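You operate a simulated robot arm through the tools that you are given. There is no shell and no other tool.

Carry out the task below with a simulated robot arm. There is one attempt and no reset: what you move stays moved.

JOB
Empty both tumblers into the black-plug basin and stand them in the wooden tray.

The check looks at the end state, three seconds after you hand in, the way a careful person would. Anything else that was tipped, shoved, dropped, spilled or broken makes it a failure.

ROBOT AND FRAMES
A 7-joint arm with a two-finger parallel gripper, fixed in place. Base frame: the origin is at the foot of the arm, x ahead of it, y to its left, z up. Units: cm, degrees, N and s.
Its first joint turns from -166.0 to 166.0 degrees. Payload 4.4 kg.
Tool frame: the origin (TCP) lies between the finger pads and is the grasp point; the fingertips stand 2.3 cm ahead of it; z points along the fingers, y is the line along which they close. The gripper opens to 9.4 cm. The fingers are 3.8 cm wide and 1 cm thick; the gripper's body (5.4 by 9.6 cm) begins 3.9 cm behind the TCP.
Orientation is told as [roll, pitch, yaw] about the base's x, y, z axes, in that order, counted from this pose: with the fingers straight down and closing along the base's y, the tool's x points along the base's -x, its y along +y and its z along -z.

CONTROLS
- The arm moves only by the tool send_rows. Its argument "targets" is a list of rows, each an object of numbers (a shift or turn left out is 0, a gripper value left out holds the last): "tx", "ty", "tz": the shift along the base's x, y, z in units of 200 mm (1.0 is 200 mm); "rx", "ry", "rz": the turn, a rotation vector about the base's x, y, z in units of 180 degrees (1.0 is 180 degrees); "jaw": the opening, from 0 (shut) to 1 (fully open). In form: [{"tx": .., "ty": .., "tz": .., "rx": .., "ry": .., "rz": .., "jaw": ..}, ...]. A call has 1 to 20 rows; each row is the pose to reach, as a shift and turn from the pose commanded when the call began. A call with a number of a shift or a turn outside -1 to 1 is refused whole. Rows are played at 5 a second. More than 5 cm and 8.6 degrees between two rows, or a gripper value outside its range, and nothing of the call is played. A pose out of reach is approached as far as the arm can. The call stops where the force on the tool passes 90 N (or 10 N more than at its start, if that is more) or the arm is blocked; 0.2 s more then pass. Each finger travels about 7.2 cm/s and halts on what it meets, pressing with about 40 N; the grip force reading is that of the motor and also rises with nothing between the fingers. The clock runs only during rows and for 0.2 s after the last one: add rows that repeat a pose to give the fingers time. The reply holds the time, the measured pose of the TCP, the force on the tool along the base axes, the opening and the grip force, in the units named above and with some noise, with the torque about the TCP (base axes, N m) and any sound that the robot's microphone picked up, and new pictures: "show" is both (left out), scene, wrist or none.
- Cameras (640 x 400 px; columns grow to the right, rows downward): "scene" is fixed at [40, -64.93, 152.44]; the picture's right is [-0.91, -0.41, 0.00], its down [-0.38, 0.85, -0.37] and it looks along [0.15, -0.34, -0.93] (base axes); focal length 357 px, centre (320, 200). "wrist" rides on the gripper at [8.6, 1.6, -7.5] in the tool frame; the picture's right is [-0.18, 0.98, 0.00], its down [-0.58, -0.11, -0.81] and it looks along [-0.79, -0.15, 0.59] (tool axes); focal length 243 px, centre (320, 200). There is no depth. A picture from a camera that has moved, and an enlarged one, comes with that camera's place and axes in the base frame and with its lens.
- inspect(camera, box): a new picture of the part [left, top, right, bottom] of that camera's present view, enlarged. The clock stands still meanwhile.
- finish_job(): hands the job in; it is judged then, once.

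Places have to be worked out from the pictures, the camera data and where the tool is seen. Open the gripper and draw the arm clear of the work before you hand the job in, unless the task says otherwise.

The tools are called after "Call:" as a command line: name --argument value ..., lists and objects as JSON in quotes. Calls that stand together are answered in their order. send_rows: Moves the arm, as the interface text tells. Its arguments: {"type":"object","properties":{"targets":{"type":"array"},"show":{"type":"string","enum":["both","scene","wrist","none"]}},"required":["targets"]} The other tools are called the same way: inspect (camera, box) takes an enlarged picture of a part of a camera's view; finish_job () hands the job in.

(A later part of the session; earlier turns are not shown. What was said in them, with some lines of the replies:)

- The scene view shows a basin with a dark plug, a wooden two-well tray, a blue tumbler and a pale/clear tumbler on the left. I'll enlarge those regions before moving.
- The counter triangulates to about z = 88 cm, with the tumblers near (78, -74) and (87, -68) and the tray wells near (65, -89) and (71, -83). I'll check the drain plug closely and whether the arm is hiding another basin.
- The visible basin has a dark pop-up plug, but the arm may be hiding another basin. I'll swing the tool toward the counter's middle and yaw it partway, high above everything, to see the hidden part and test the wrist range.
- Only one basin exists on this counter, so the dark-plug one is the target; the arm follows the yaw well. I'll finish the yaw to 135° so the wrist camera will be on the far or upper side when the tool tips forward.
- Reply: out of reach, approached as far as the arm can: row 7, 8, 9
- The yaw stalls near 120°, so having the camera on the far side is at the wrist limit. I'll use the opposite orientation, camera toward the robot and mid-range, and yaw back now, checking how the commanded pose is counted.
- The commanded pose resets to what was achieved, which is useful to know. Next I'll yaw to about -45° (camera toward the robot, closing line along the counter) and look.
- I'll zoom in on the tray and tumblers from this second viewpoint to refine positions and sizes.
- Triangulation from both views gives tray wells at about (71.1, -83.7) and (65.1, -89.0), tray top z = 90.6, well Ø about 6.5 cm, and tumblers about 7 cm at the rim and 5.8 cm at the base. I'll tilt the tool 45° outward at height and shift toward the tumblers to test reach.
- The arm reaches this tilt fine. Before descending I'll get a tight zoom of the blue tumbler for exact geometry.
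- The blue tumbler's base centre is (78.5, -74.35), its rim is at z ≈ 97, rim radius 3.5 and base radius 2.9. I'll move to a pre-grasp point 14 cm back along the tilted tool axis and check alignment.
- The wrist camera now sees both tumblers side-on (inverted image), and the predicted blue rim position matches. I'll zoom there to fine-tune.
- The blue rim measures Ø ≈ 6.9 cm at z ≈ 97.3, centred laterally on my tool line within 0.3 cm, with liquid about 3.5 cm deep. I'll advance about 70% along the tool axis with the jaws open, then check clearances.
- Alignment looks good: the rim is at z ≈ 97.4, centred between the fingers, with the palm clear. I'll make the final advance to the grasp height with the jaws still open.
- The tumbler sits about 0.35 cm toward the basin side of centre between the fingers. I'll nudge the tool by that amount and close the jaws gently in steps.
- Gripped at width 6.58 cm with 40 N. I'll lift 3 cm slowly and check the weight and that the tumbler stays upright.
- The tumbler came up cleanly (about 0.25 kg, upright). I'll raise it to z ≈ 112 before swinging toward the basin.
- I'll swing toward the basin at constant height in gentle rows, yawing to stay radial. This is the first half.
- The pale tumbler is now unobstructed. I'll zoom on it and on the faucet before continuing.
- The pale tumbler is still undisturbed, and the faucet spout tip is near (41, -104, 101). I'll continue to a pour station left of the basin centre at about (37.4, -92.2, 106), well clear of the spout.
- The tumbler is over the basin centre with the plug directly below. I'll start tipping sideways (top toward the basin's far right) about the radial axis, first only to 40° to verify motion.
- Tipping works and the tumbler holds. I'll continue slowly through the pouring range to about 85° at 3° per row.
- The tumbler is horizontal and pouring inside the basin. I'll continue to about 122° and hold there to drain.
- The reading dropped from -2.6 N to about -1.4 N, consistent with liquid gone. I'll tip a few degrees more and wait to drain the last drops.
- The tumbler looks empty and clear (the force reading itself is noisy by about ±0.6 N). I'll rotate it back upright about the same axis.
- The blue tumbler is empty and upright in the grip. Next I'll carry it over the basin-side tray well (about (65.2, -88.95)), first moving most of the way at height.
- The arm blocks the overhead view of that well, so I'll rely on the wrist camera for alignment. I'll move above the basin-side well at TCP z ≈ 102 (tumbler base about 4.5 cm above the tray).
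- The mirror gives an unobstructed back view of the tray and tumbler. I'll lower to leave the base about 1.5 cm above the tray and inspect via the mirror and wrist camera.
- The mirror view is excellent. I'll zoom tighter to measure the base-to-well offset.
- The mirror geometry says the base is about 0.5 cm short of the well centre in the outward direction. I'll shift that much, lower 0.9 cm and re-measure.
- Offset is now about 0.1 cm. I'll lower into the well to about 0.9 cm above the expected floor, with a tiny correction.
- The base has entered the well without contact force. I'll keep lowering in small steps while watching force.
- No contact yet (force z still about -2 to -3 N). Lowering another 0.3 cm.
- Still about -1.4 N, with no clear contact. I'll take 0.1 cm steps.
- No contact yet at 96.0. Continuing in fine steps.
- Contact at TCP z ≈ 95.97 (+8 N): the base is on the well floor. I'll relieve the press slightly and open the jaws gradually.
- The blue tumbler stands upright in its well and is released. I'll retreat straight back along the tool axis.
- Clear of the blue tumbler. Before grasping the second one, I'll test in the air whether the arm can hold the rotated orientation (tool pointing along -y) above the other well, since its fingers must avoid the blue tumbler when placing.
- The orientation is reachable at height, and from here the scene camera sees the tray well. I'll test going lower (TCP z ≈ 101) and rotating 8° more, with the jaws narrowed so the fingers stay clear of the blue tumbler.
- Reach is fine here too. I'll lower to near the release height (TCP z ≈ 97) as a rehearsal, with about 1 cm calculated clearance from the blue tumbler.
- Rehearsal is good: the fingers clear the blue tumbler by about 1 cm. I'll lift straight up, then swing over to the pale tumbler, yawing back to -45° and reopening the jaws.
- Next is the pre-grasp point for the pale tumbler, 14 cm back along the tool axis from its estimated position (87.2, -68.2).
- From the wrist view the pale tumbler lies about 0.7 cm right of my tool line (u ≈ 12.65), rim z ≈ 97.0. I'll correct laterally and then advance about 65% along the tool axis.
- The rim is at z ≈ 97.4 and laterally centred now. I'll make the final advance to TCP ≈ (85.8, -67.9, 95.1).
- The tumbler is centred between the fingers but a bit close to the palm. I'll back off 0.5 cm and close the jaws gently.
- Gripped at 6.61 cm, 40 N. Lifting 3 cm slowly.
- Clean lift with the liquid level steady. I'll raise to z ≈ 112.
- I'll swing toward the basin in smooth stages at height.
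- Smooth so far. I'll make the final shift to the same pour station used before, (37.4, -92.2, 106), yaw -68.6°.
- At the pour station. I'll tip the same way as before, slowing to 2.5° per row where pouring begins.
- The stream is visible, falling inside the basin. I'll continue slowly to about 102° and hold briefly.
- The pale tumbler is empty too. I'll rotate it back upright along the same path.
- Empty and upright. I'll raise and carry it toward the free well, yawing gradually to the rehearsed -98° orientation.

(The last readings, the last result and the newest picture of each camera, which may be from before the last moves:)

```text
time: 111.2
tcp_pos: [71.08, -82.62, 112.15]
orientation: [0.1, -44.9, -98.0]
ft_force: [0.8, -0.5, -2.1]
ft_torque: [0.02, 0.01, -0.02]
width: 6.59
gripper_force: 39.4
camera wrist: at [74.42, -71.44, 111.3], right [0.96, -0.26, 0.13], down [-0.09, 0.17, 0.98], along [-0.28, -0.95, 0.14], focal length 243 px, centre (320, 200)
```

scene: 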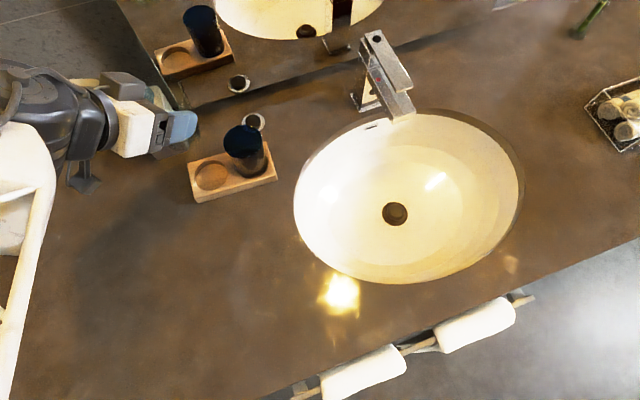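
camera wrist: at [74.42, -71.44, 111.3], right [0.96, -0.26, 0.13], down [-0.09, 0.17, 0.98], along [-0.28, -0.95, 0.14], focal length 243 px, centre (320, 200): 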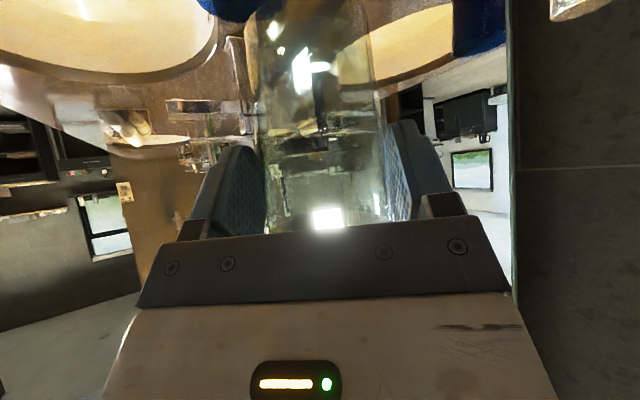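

Above the free well. I'll lower to TCP z ≈ 106 (base still just above the blue rim) and check alignment before entering beside the blue tumbler.

Call:
send_rows --targets '[{"tz": -0.05}, {"tz": -0.12}, {"tz": -0.2}, {"tz": -0.27}, {"tz": -0.3}, {"tz": -0.3}]'

Call:
inspect --camera "scene" --box '[130, 90, 290, 210]'

Call:
inspect --camera "scene" --box '[120, 0, 248, 80]'

Call:
inspect --camera "wrist" --box '[160, 0, 480, 200]'

```text
time: 112.6
tcp_pos: [71.27, -82.55, 106.13]
orientation: [0.2, -44.9, -98.0]
ft_force: [-0.2, 0.9, -2.2]
ft_torque: [0.06, 0.03, -0.01]
width: 6.58
gripper_force: 39.5
camera wrist: at [74.38, -71.43, 105.28], right [0.96, -0.26, 0.13], down [-0.09, 0.17, 0.98], along [-0.28, -0.95, 0.14], focal length 243 px, centre (320, 200)
```

scene: 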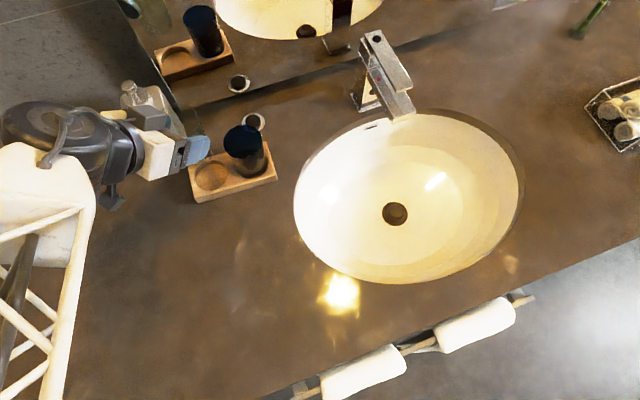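
wrist: 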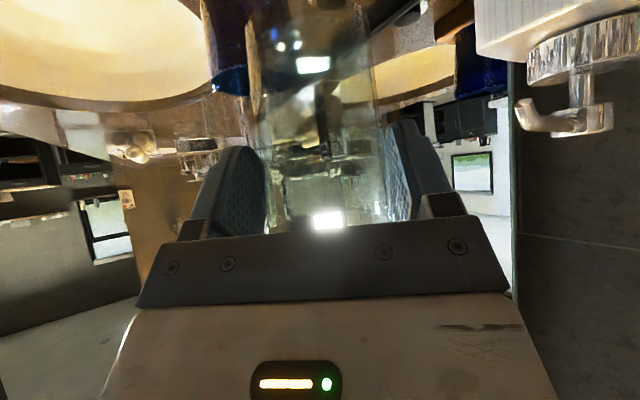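

```text
3.33 times, centred on (210, 150) of scene
camera zoom: at [40.0, -64.93, 152.44], right [-0.91, -0.41, 0.0], down [-0.38, 0.85, -0.37], along [0.15, -0.34, -0.93], focal length 1191 px, centre (687, 367)
```

zoom: 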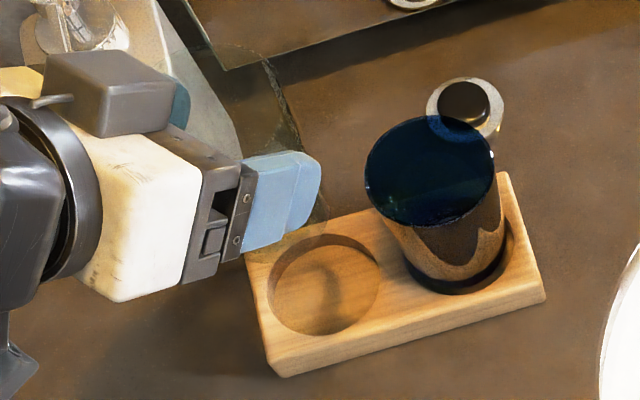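

```text
5.00 times, centred on (184, 40) of scene
camera zoom: at [40.0, -64.93, 152.44], right [-0.91, -0.41, 0.0], down [-0.38, 0.85, -0.37], along [0.15, -0.34, -0.93], focal length 1787 px, centre (1000, 1000)
```

zoom: 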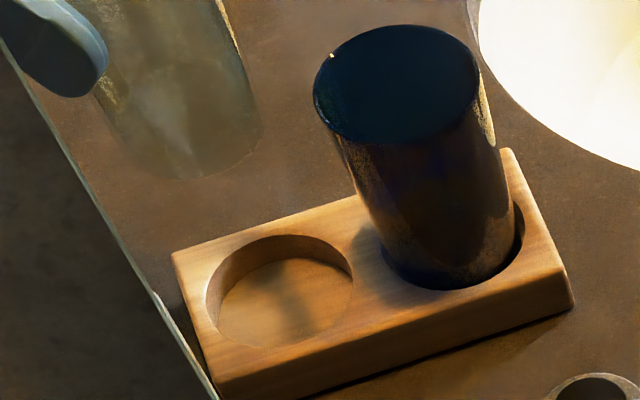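

```text
2.00 times, centred on (320, 100) of wrist
camera zoom: at [74.38, -71.43, 105.28], right [0.96, -0.26, 0.13], down [-0.09, 0.17, 0.98], along [-0.28, -0.95, 0.14], focal length 485 px, centre (320, 400)
```

zoom: 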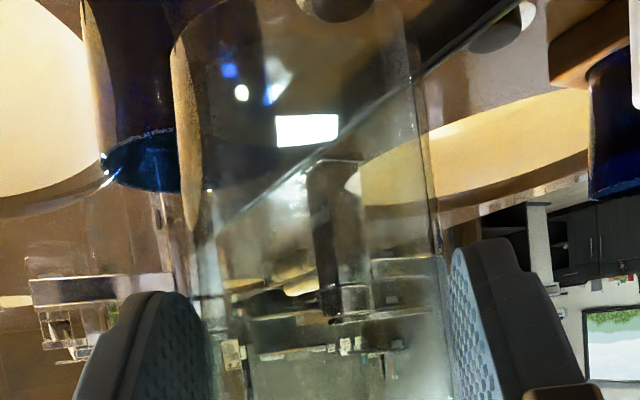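

Mirror geometry shows the base is aligned with the free well within about 0.2 cm. I'll lower to TCP z ≈ 100.5 and re-check.

Call:
send_rows --targets '[{"tz": -0.04}, {"tz": -0.09}, {"tz": -0.14}, {"tz": -0.19}, {"tz": -0.24}, {"tz": -0.28}, {"tz": -0.28}]'

Call:
inspect --camera "scene" --box '[160, 110, 288, 206]'

Call:
inspect --camera "scene" --box '[136, 0, 248, 70]'

Call:
inspect --camera "wrist" --box '[160, 0, 480, 200]'

```text
time: 114.2
tcp_pos: [71.2, -82.47, 100.46]
orientation: [0.2, -45.0, -98.1]
ft_force: [0.0, -0.4, -1.4]
ft_torque: [0.05, 0.0, -0.02]
width: 6.57
gripper_force: 39.8
camera wrist: at [74.32, -71.45, 99.62], right [0.96, -0.26, 0.13], down [-0.09, 0.17, 0.98], along [-0.28, -0.95, 0.14], focal length 243 px, centre (320, 200)
```

scene: 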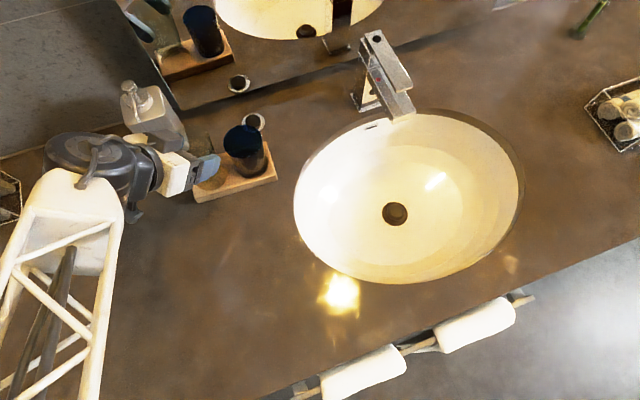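
wrist: 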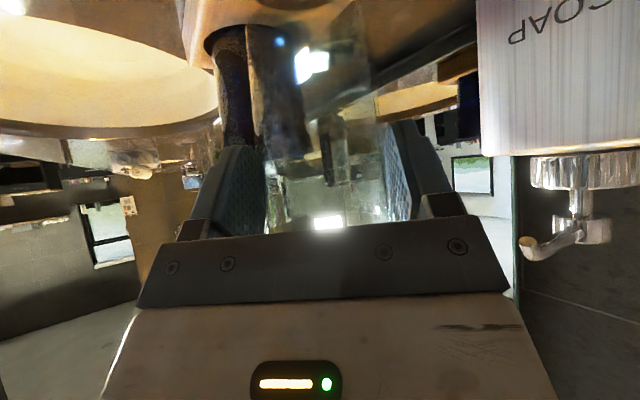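

```text
4.17 times, centred on (224, 158) of scene
camera zoom: at [40.0, -64.93, 152.44], right [-0.91, -0.41, 0.0], down [-0.38, 0.85, -0.37], along [0.15, -0.34, -0.93], focal length 1489 px, centre (720, 375)
```

zoom: 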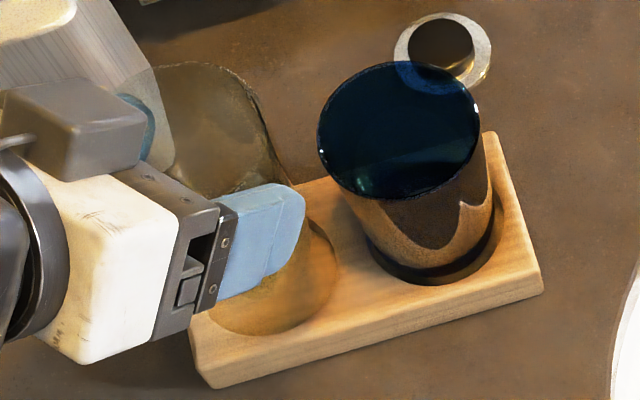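

```text
5.71 times, centred on (192, 35) of scene
camera zoom: at [40.0, -64.93, 152.44], right [-0.91, -0.41, 0.0], down [-0.38, 0.85, -0.37], along [0.15, -0.34, -0.93], focal length 2042 px, centre (1051, 1143)
```

zoom: 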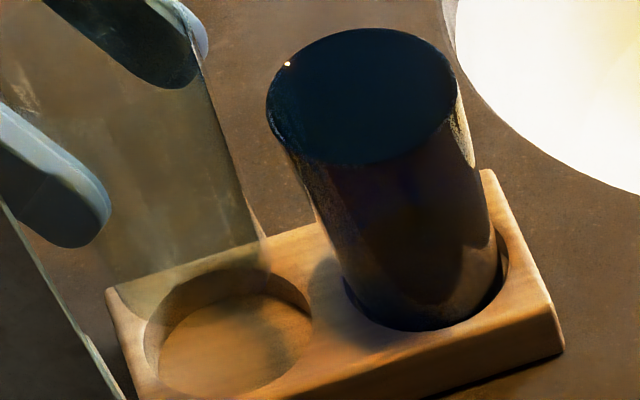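

```text
2.00 times, centred on (320, 100) of wrist
camera zoom: at [74.32, -71.45, 99.62], right [0.96, -0.26, 0.13], down [-0.09, 0.17, 0.98], along [-0.28, -0.95, 0.14], focal length 485 px, centre (320, 400)
```

zoom: 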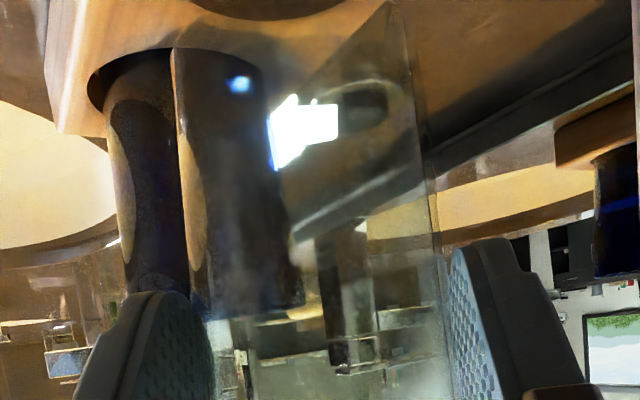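

The pale base's outline is faint, so I'll zoom closer in the mirror.

Call:
inspect --camera "scene" --box '[148, 34, 204, 69]'

Call:
inspect --camera "scene" --box '[184, 125, 248, 200]'

```text
11.43 times, centred on (176, 52) of scene
camera zoom: at [40.0, -64.93, 152.44], right [-0.91, -0.41, 0.0], down [-0.38, 0.85, -0.37], along [0.15, -0.34, -0.93], focal length 4085 px, centre (1966, 1897)
```

zoom: 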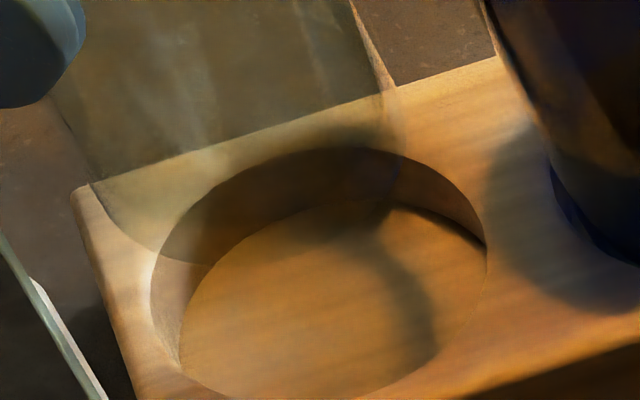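

```text
5.33 times, centred on (216, 162) of scene
camera zoom: at [40.0, -64.93, 152.44], right [-0.91, -0.41, 0.0], down [-0.38, 0.85, -0.37], along [0.15, -0.34, -0.93], focal length 1906 px, centre (875, 400)
```

zoom: 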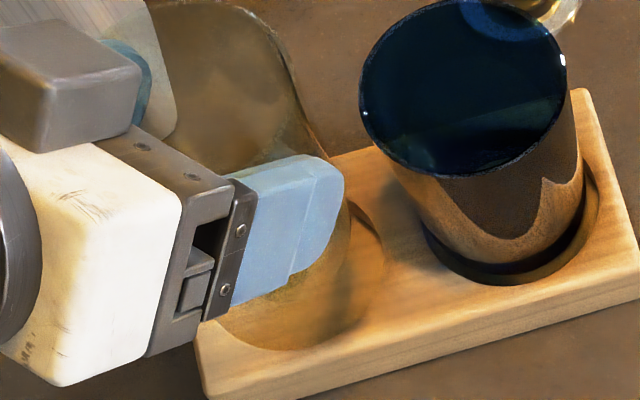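

Both views suggest about a 0.25 cm correction toward the blue side and slightly outward. I'll apply it and lower to about 0.8 cm above the tray top.

Call:
send_rows --targets '[{"tx": -0.002, "ty": -0.005, "tz": -0.02}, {"tx": -0.0035, "ty": -0.0105, "tz": -0.045}, {"tx": -0.0035, "ty": -0.0105, "tz": -0.07}, {"tx": -0.0035, "ty": -0.0105, "tz": -0.09}, {"tx": -0.0035, "ty": -0.0105, "tz": -0.095}, {"tx": -0.0035, "ty": -0.0105, "tz": -0.095}]' --show "none"

Call:
inspect --camera "scene" --box '[148, 34, 204, 69]'

Call:
inspect --camera "scene" --box '[184, 125, 248, 200]'

Call:
inspect --camera "wrist" --box '[160, 0, 480, 200]'

```text
time: 115.6
tcp_pos: [71.29, -82.75, 98.64]
orientation: [0.1, -44.9, -98.1]
ft_force: [-0.1, 1.0, -2.8]
ft_torque: [0.02, -0.03, 0.0]
width: 6.6
gripper_force: 40.3
```

```text
11.43 times, centred on (176, 52) of scene
camera zoom: at [40.0, -64.93, 152.44], right [-0.91, -0.41, 0.0], down [-0.38, 0.85, -0.37], along [0.15, -0.34, -0.93], focal length 4085 px, centre (1966, 1897)
```

zoom: 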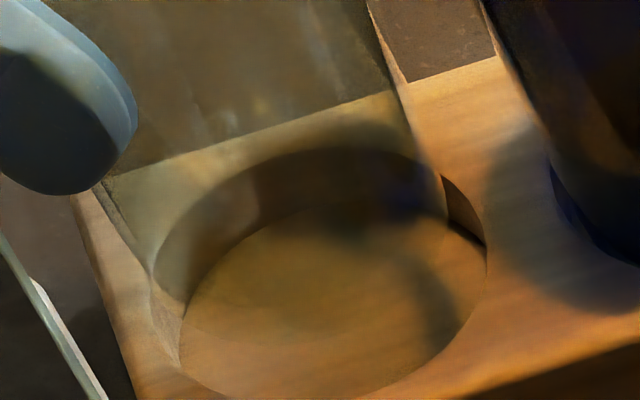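

```text
5.33 times, centred on (216, 162) of scene
camera zoom: at [40.0, -64.93, 152.44], right [-0.91, -0.41, 0.0], down [-0.38, 0.85, -0.37], along [0.15, -0.34, -0.93], focal length 1906 px, centre (875, 400)
```

zoom: 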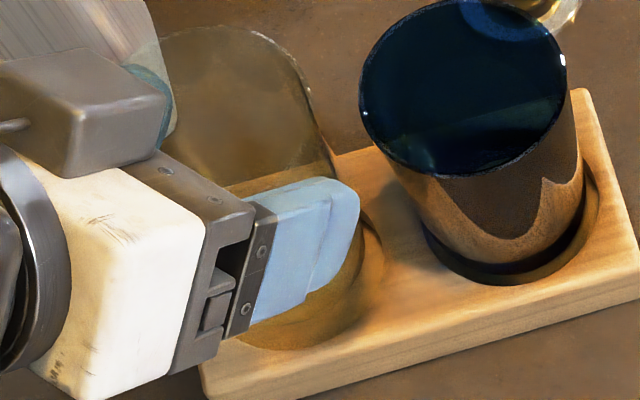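

```text
2.00 times, centred on (320, 100) of wrist
camera zoom: at [74.4, -71.66, 97.8], right [0.96, -0.26, 0.13], down [-0.09, 0.17, 0.98], along [-0.28, -0.95, 0.14], focal length 485 px, centre (320, 400)
```

zoom: 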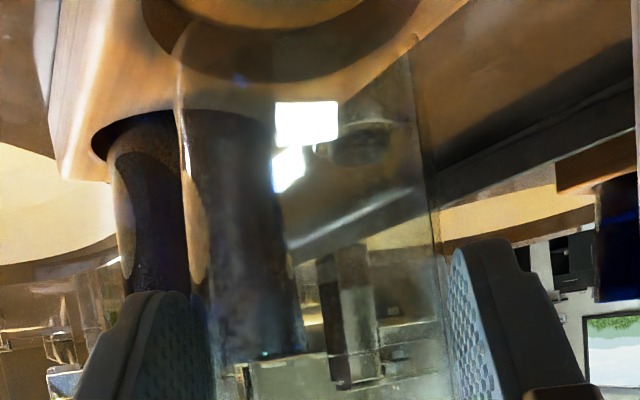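

Alignment is within about 0.1 cm. Lowering into the well in small steps with force checks.

Call:
send_rows --targets '[{"tz": -0.01}, {"tz": -0.02}, {"tz": -0.03}, {"tz": -0.04}, {"tz": -0.05}, {"tz": -0.06}, {"tz": -0.065}, {"tz": -0.065}]' --show "none"

Call:
inspect --camera "scene" --box '[148, 34, 204, 69]'

Call:
inspect --camera "scene" --box '[184, 125, 248, 200]'

```text
time: 117.4
tcp_pos: [71.29, -82.64, 97.3]
orientation: [0.1, -44.9, -98.1]
ft_force: [-0.4, 0.8, -2.0]
ft_torque: [0.02, -0.04, 0.01]
width: 6.56
gripper_force: 40.1
```

```text
11.43 times, centred on (176, 52) of scene
camera zoom: at [40.0, -64.93, 152.44], right [-0.91, -0.41, 0.0], down [-0.38, 0.85, -0.37], along [0.15, -0.34, -0.93], focal length 4085 px, centre (1966, 1897)
```

zoom: 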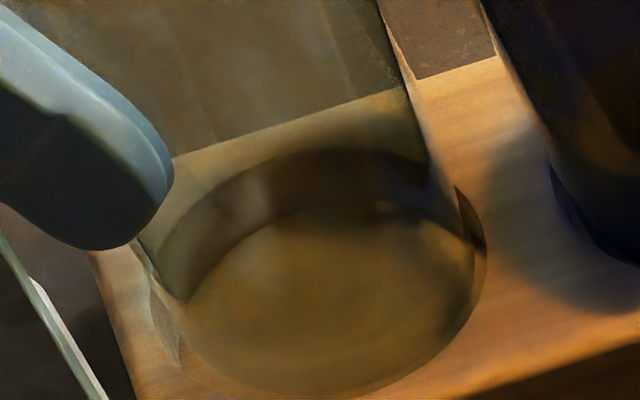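

```text
5.33 times, centred on (216, 162) of scene
camera zoom: at [40.0, -64.93, 152.44], right [-0.91, -0.41, 0.0], down [-0.38, 0.85, -0.37], along [0.15, -0.34, -0.93], focal length 1906 px, centre (875, 400)
```

zoom: 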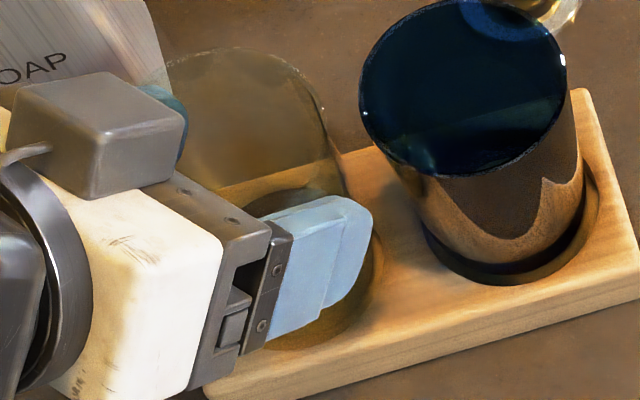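

The base is entering the well with no side force. Continuing down carefully.

Call:
send_rows --targets '[{"tz": -0.008}, {"tz": -0.016}, {"tz": -0.024}, {"tz": -0.032}, {"tz": -0.04}, {"tz": -0.04}]' --show "none"

Call:
send_rows --targets '[{"tz": -0.004}, {"tz": -0.008}, {"tz": -0.008}]' --show "none"

```text
time: 118.8
tcp_pos: [71.19, -82.82, 96.46]
orientation: [0.1, -45.0, -98.0]
ft_force: [0.6, 0.0, -2.0]
ft_torque: [0.05, -0.02, 0.0]
width: 6.56
gripper_force: 40.2
```

```text
time: 119.6
tcp_pos: [71.23, -82.83, 96.42]
orientation: [0.3, -44.9, -98.0]
ft_force: [-0.1, 0.4, -1.1]
ft_torque: [0.01, 0.0, 0.0]
width: 6.56
gripper_force: 39.9
```

No contact yet; expected floor contact is near 96.15. Fine steps.

Call:
send_rows --targets '[{"tz": -0.003}, {"tz": -0.006}, {"tz": -0.006}]' --show "none"

```text
time: 120.4
tcp_pos: [71.19, -82.75, 96.29]
orientation: [0.2, -44.8, -98.0]
ft_force: [-1.2, -1.0, 1.2]
ft_torque: [-0.03, 0.12, -0.01]
width: 6.59
gripper_force: 39.8
```

Contact is starting (+1.2 N versus -2 N free). One more tiny step to be sure it is seated.

Call:
send_rows --targets '[{"tz": -0.002}, {"tz": -0.003}, {"tz": -0.003}]' --show "both"

Call:
inspect --camera "scene" --box '[148, 0, 244, 70]'

Call:
inspect --camera "wrist" --box '[160, 0, 480, 200]'

```text
time: 121.2
tcp_pos: [71.11, -82.67, 96.21]
orientation: [0.1, -44.9, -98.0]
ft_force: [-0.8, -2.0, 5.4]
ft_torque: [-0.18, 0.24, 0.04]
width: 6.58
gripper_force: 40.4
camera wrist: at [74.4, -71.69, 95.37], right [0.96, -0.26, 0.13], down [-0.09, 0.17, 0.98], along [-0.28, -0.95, 0.14], focal length 243 px, centre (320, 200)
```

scene: 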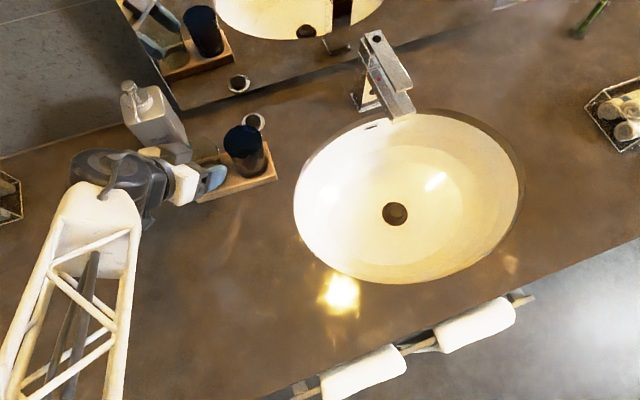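
wrist: 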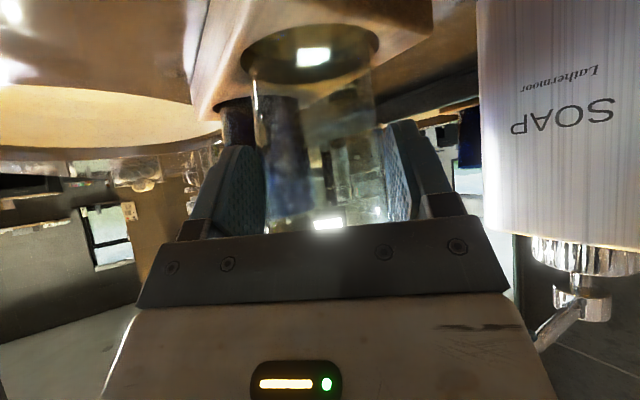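

```text
5.71 times, centred on (196, 35) of scene
camera zoom: at [40.0, -64.93, 152.44], right [-0.91, -0.41, 0.0], down [-0.38, 0.85, -0.37], along [0.15, -0.34, -0.93], focal length 2042 px, centre (1029, 1143)
```

zoom: 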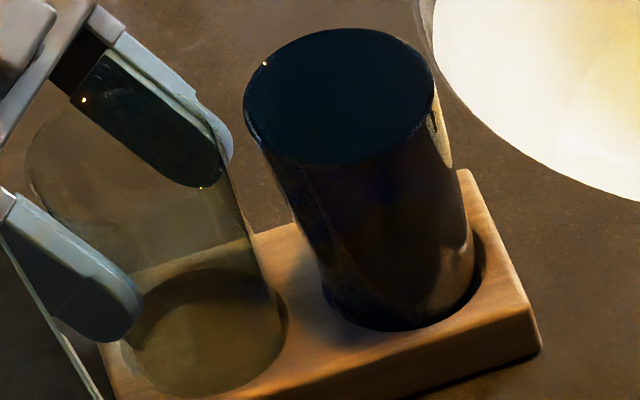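

```text
2.00 times, centred on (320, 100) of wrist
camera zoom: at [74.4, -71.69, 95.37], right [0.96, -0.26, 0.13], down [-0.09, 0.17, 0.98], along [-0.28, -0.95, 0.14], focal length 485 px, centre (320, 400)
```

zoom: 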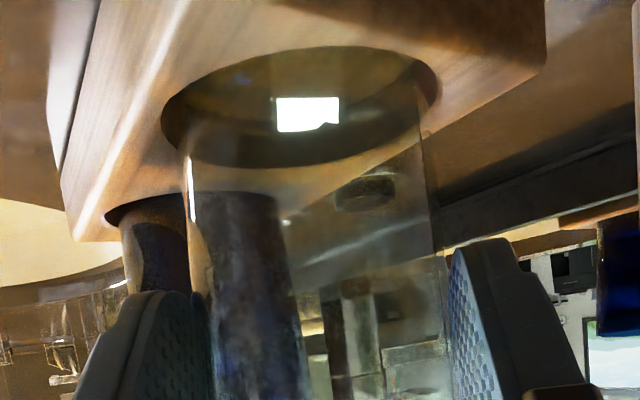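

The pale tumbler is seated (+5.4 N) and centred in its well. I'll ease the press and open the jaws only to about 7.7 cm, to stay clear of the blue tumbler.

Call:
send_rows --targets '[{"tz": 0.002, "jaw": 0.6}, {"tz": 0.003, "jaw": 0.68}, {"tz": 0.003, "jaw": 0.71}, {"tz": 0.003, "jaw": 0.73}, {"tz": 0.003, "jaw": 0.75}, {"tz": 0.003, "jaw": 0.77}, {"tz": 0.003, "jaw": 0.79}, {"tz": 0.003, "jaw": 0.81}, {"tz": 0.003, "jaw": 0.82}, {"tz": 0.003, "jaw": 0.82}]'

Call:
inspect --camera "scene" --box '[148, 0, 244, 70]'

Call:
inspect --camera "wrist" --box '[160, 0, 480, 200]'

Call:
inspect --camera "scene" --box '[160, 110, 288, 206]'

```text
time: 123.4
tcp_pos: [71.07, -82.62, 96.35]
orientation: [0.2, -44.9, -98.0]
ft_force: [0.6, 0.2, 0.0]
ft_torque: [0.0, 0.0, 0.01]
width: 7.69
gripper_force: 0.0
camera wrist: at [74.31, -71.68, 95.43], right [0.96, -0.26, 0.13], down [-0.09, 0.17, 0.98], along [-0.28, -0.95, 0.14], focal length 243 px, centre (320, 200)
```

scene: 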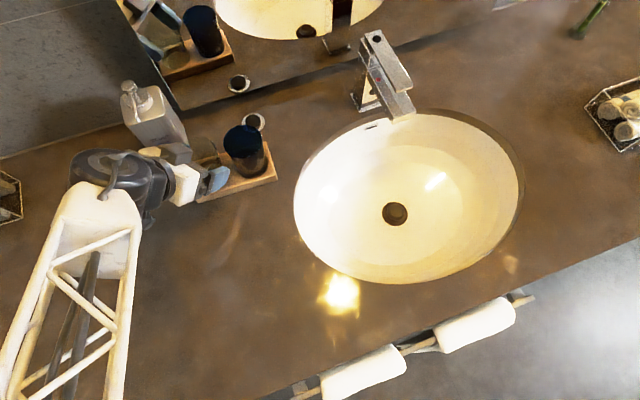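
wrist: 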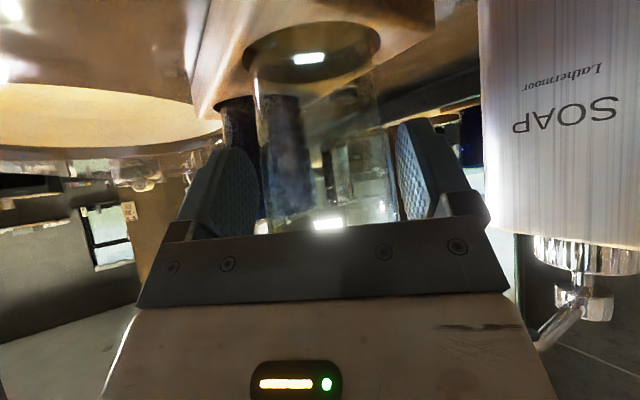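

```text
5.71 times, centred on (196, 35) of scene
camera zoom: at [40.0, -64.93, 152.44], right [-0.91, -0.41, 0.0], down [-0.38, 0.85, -0.37], along [0.15, -0.34, -0.93], focal length 2042 px, centre (1029, 1143)
```

zoom: 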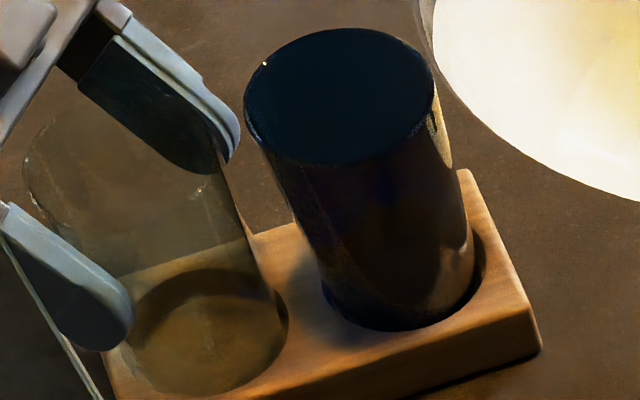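

```text
2.00 times, centred on (320, 100) of wrist
camera zoom: at [74.31, -71.68, 95.43], right [0.96, -0.26, 0.13], down [-0.09, 0.17, 0.98], along [-0.28, -0.95, 0.14], focal length 485 px, centre (320, 400)
```

zoom: 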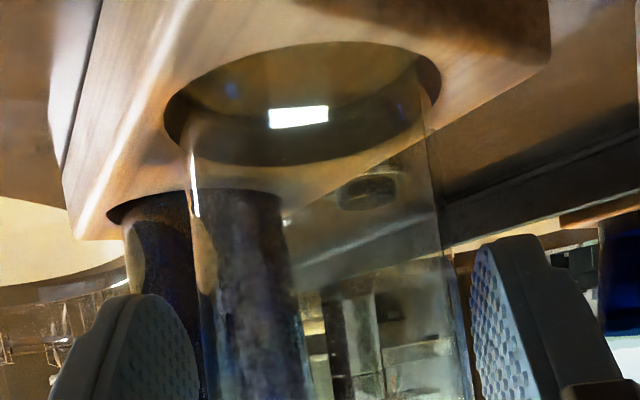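

```text
4.17 times, centred on (224, 158) of scene
camera zoom: at [40.0, -64.93, 152.44], right [-0.91, -0.41, 0.0], down [-0.38, 0.85, -0.37], along [0.15, -0.34, -0.93], focal length 1489 px, centre (720, 375)
```

zoom: 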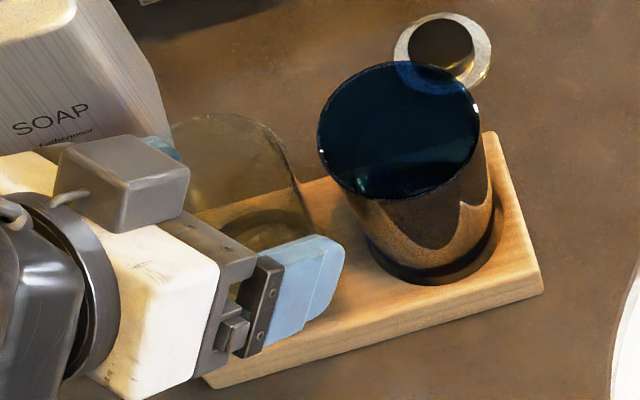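

Released, with small gaps on both sides and both tumblers standing. I'll retreat slowly straight back along the tool axis.

Call:
send_rows --targets '[{"tx": 0.002, "ty": 0.014, "tz": 0.0141}, {"tx": 0.0054, "ty": 0.0385, "tz": 0.0389}, {"tx": 0.0108, "ty": 0.077, "tz": 0.0778}, {"tx": 0.0172, "ty": 0.1225, "tz": 0.1237}, {"tx": 0.0245, "ty": 0.175, "tz": 0.1768}, {"tx": 0.0319, "ty": 0.2275, "tz": 0.2298}, {"tx": 0.0417, "ty": 0.2975, "tz": 0.3005}, {"tx": 0.054, "ty": 0.385, "tz": 0.389}, {"tx": 0.0637, "ty": 0.455, "tz": 0.4596}, {"tx": 0.0637, "ty": 0.455, "tz": 0.4596}]'

Call:
inspect --camera "scene" --box '[160, 110, 288, 206]'

Call:
inspect --camera "scene" --box '[148, 0, 244, 70]'

```text
time: 125.6
tcp_pos: [72.42, -73.56, 105.3]
orientation: [0.2, -45.0, -98.0]
ft_force: [-0.4, -0.2, -0.3]
ft_torque: [0.0, 0.01, -0.01]
width: 7.73
gripper_force: 0.0
camera wrist: at [75.55, -62.51, 104.52], right [0.96, -0.26, 0.13], down [-0.09, 0.17, 0.98], along [-0.28, -0.95, 0.14], focal length 243 px, centre (320, 200)
```

scene: 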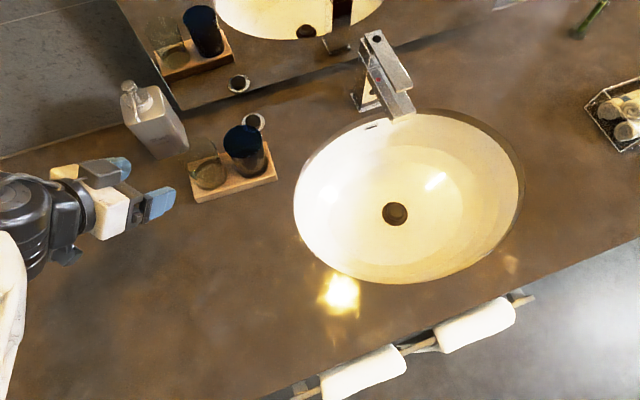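
wrist: 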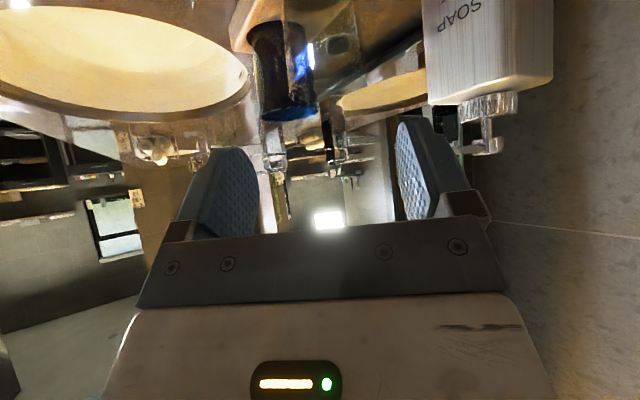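

```text
4.17 times, centred on (224, 158) of scene
camera zoom: at [40.0, -64.93, 152.44], right [-0.91, -0.41, 0.0], down [-0.38, 0.85, -0.37], along [0.15, -0.34, -0.93], focal length 1489 px, centre (720, 375)
```

zoom: 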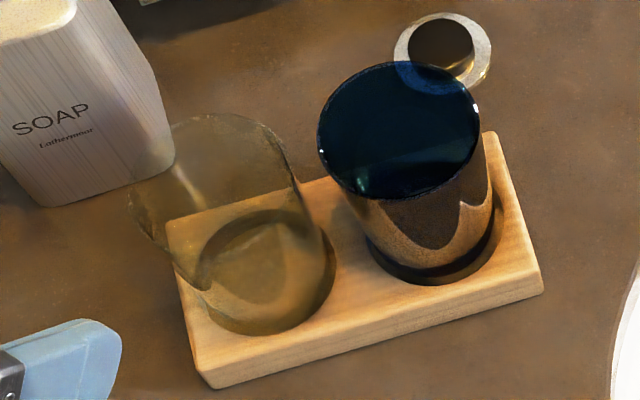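

```text
5.71 times, centred on (196, 35) of scene
camera zoom: at [40.0, -64.93, 152.44], right [-0.91, -0.41, 0.0], down [-0.38, 0.85, -0.37], along [0.15, -0.34, -0.93], focal length 2042 px, centre (1029, 1143)
```

zoom: 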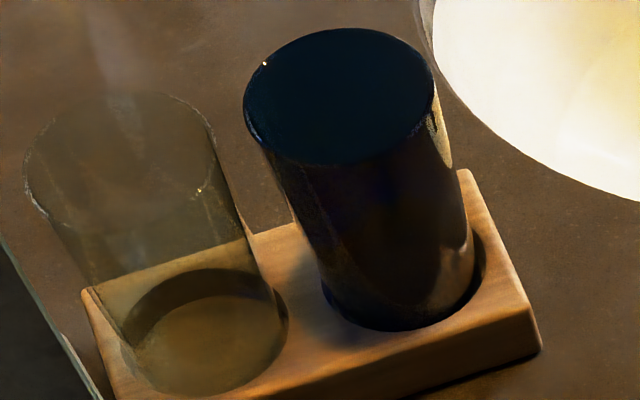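

Both tumblers stand empty and upright in the tray. I'll open the gripper fully and draw the arm up and back clear of the work.

Call:
send_rows --targets '[{"tz": 0.1, "ty": 0.05, "jaw": 1.0}, {"tz": 0.25, "ty": 0.12}, {"tz": 0.4, "ty": 0.2}, {"tx": -0.05, "ty": 0.3, "tz": 0.55, "rz": 0.02}, {"tx": -0.12, "ty": 0.42, "tz": 0.65, "rz": 0.05}, {"tx": -0.2, "ty": 0.54, "tz": 0.7, "rz": 0.08}, {"tx": -0.3, "ty": 0.66, "tz": 0.7, "rz": 0.11}, {"tx": -0.4, "ty": 0.78, "tz": 0.7, "rz": 0.14}, {"tx": -0.5, "ty": 0.88, "tz": 0.7, "rz": 0.17}, {"tx": -0.5, "ty": 0.88, "tz": 0.7, "rz": 0.17}]'

Call:
inspect --camera "scene" --box '[0, 60, 300, 260]'

Call:
inspect --camera "scene" --box '[240, 80, 640, 330]'

Call:
inspect --camera "scene" --box '[240, 260, 560, 400]'

```text
time: 127.8
tcp_pos: [62.26, -56.04, 119.26]
orientation: [0.2, -44.9, -67.2]
ft_force: [-0.2, 0.1, -0.4]
ft_torque: [-0.03, 0.01, 0.0]
width: 9.4
gripper_force: 0.0
camera wrist: at [59.41, -44.9, 118.5], right [0.96, 0.26, 0.13], down [-0.16, 0.1, 0.98], along [0.24, -0.96, 0.14], focal length 243 px, centre (320, 200)
```

scene: 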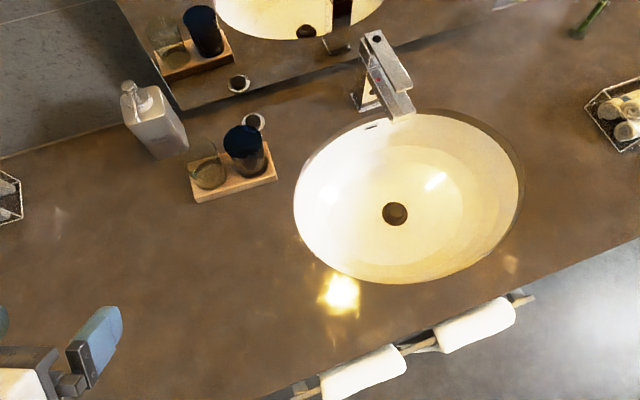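
wrist: 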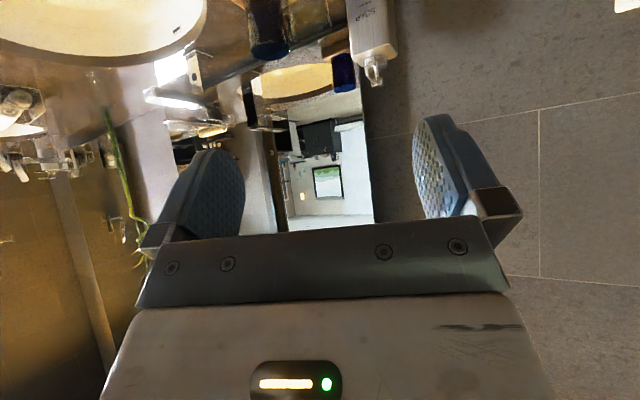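

```text
2.00 times, centred on (150, 160) of scene
camera zoom: at [40.0, -64.93, 152.44], right [-0.91, -0.41, 0.0], down [-0.38, 0.85, -0.37], along [0.15, -0.34, -0.93], focal length 715 px, centre (660, 280)
```

zoom: 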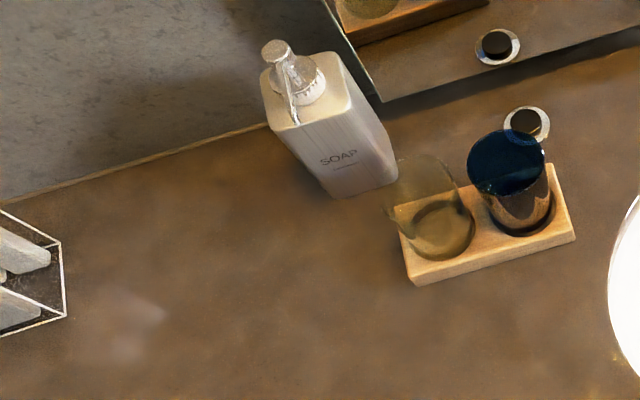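

```text
1.60 times, centred on (440, 205) of scene
camera zoom: at [40.0, -64.93, 152.44], right [-0.91, -0.41, 0.0], down [-0.38, 0.85, -0.37], along [0.15, -0.34, -0.93], focal length 572 px, centre (128, 192)
```

zoom: 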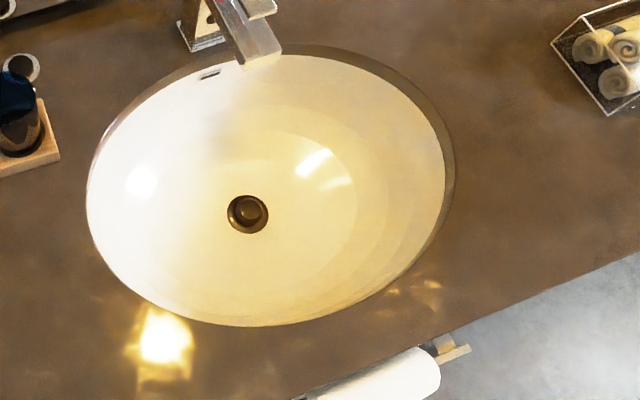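

```text
2.00 times, centred on (400, 330) of scene
camera zoom: at [40.0, -64.93, 152.44], right [-0.91, -0.41, 0.0], down [-0.38, 0.85, -0.37], along [0.15, -0.34, -0.93], focal length 715 px, centre (160, -60)
```

zoom: 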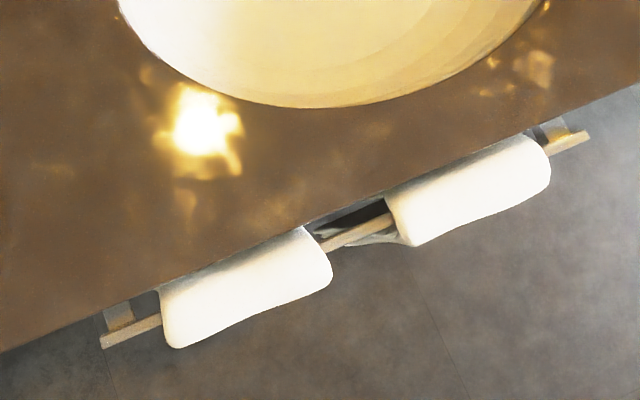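

The final check shows both tumblers empty and upright in the wooden tray. The soap, basket, towels and faucet are undisturbed, nothing was spilled on the counter, and the gripper is open and clear, so I'm handing in.

Call:
finish_job

```text
The job is handed in.
```

Both tumblers were emptied into the black-plug basin and now stand upright in the wooden tray. The blue one is in the well nearer the basin and the clear one is in the other well.

In the last pictures before hand-in:
- Both tumblers looked empty.
- The tray, soap bottle, basket, towels and faucet looked as they did at the start.
- I saw no liquid on the counter.

The gripper was open and the arm was drawn up and back before I handed in. I haven't seen the result of the check itself.
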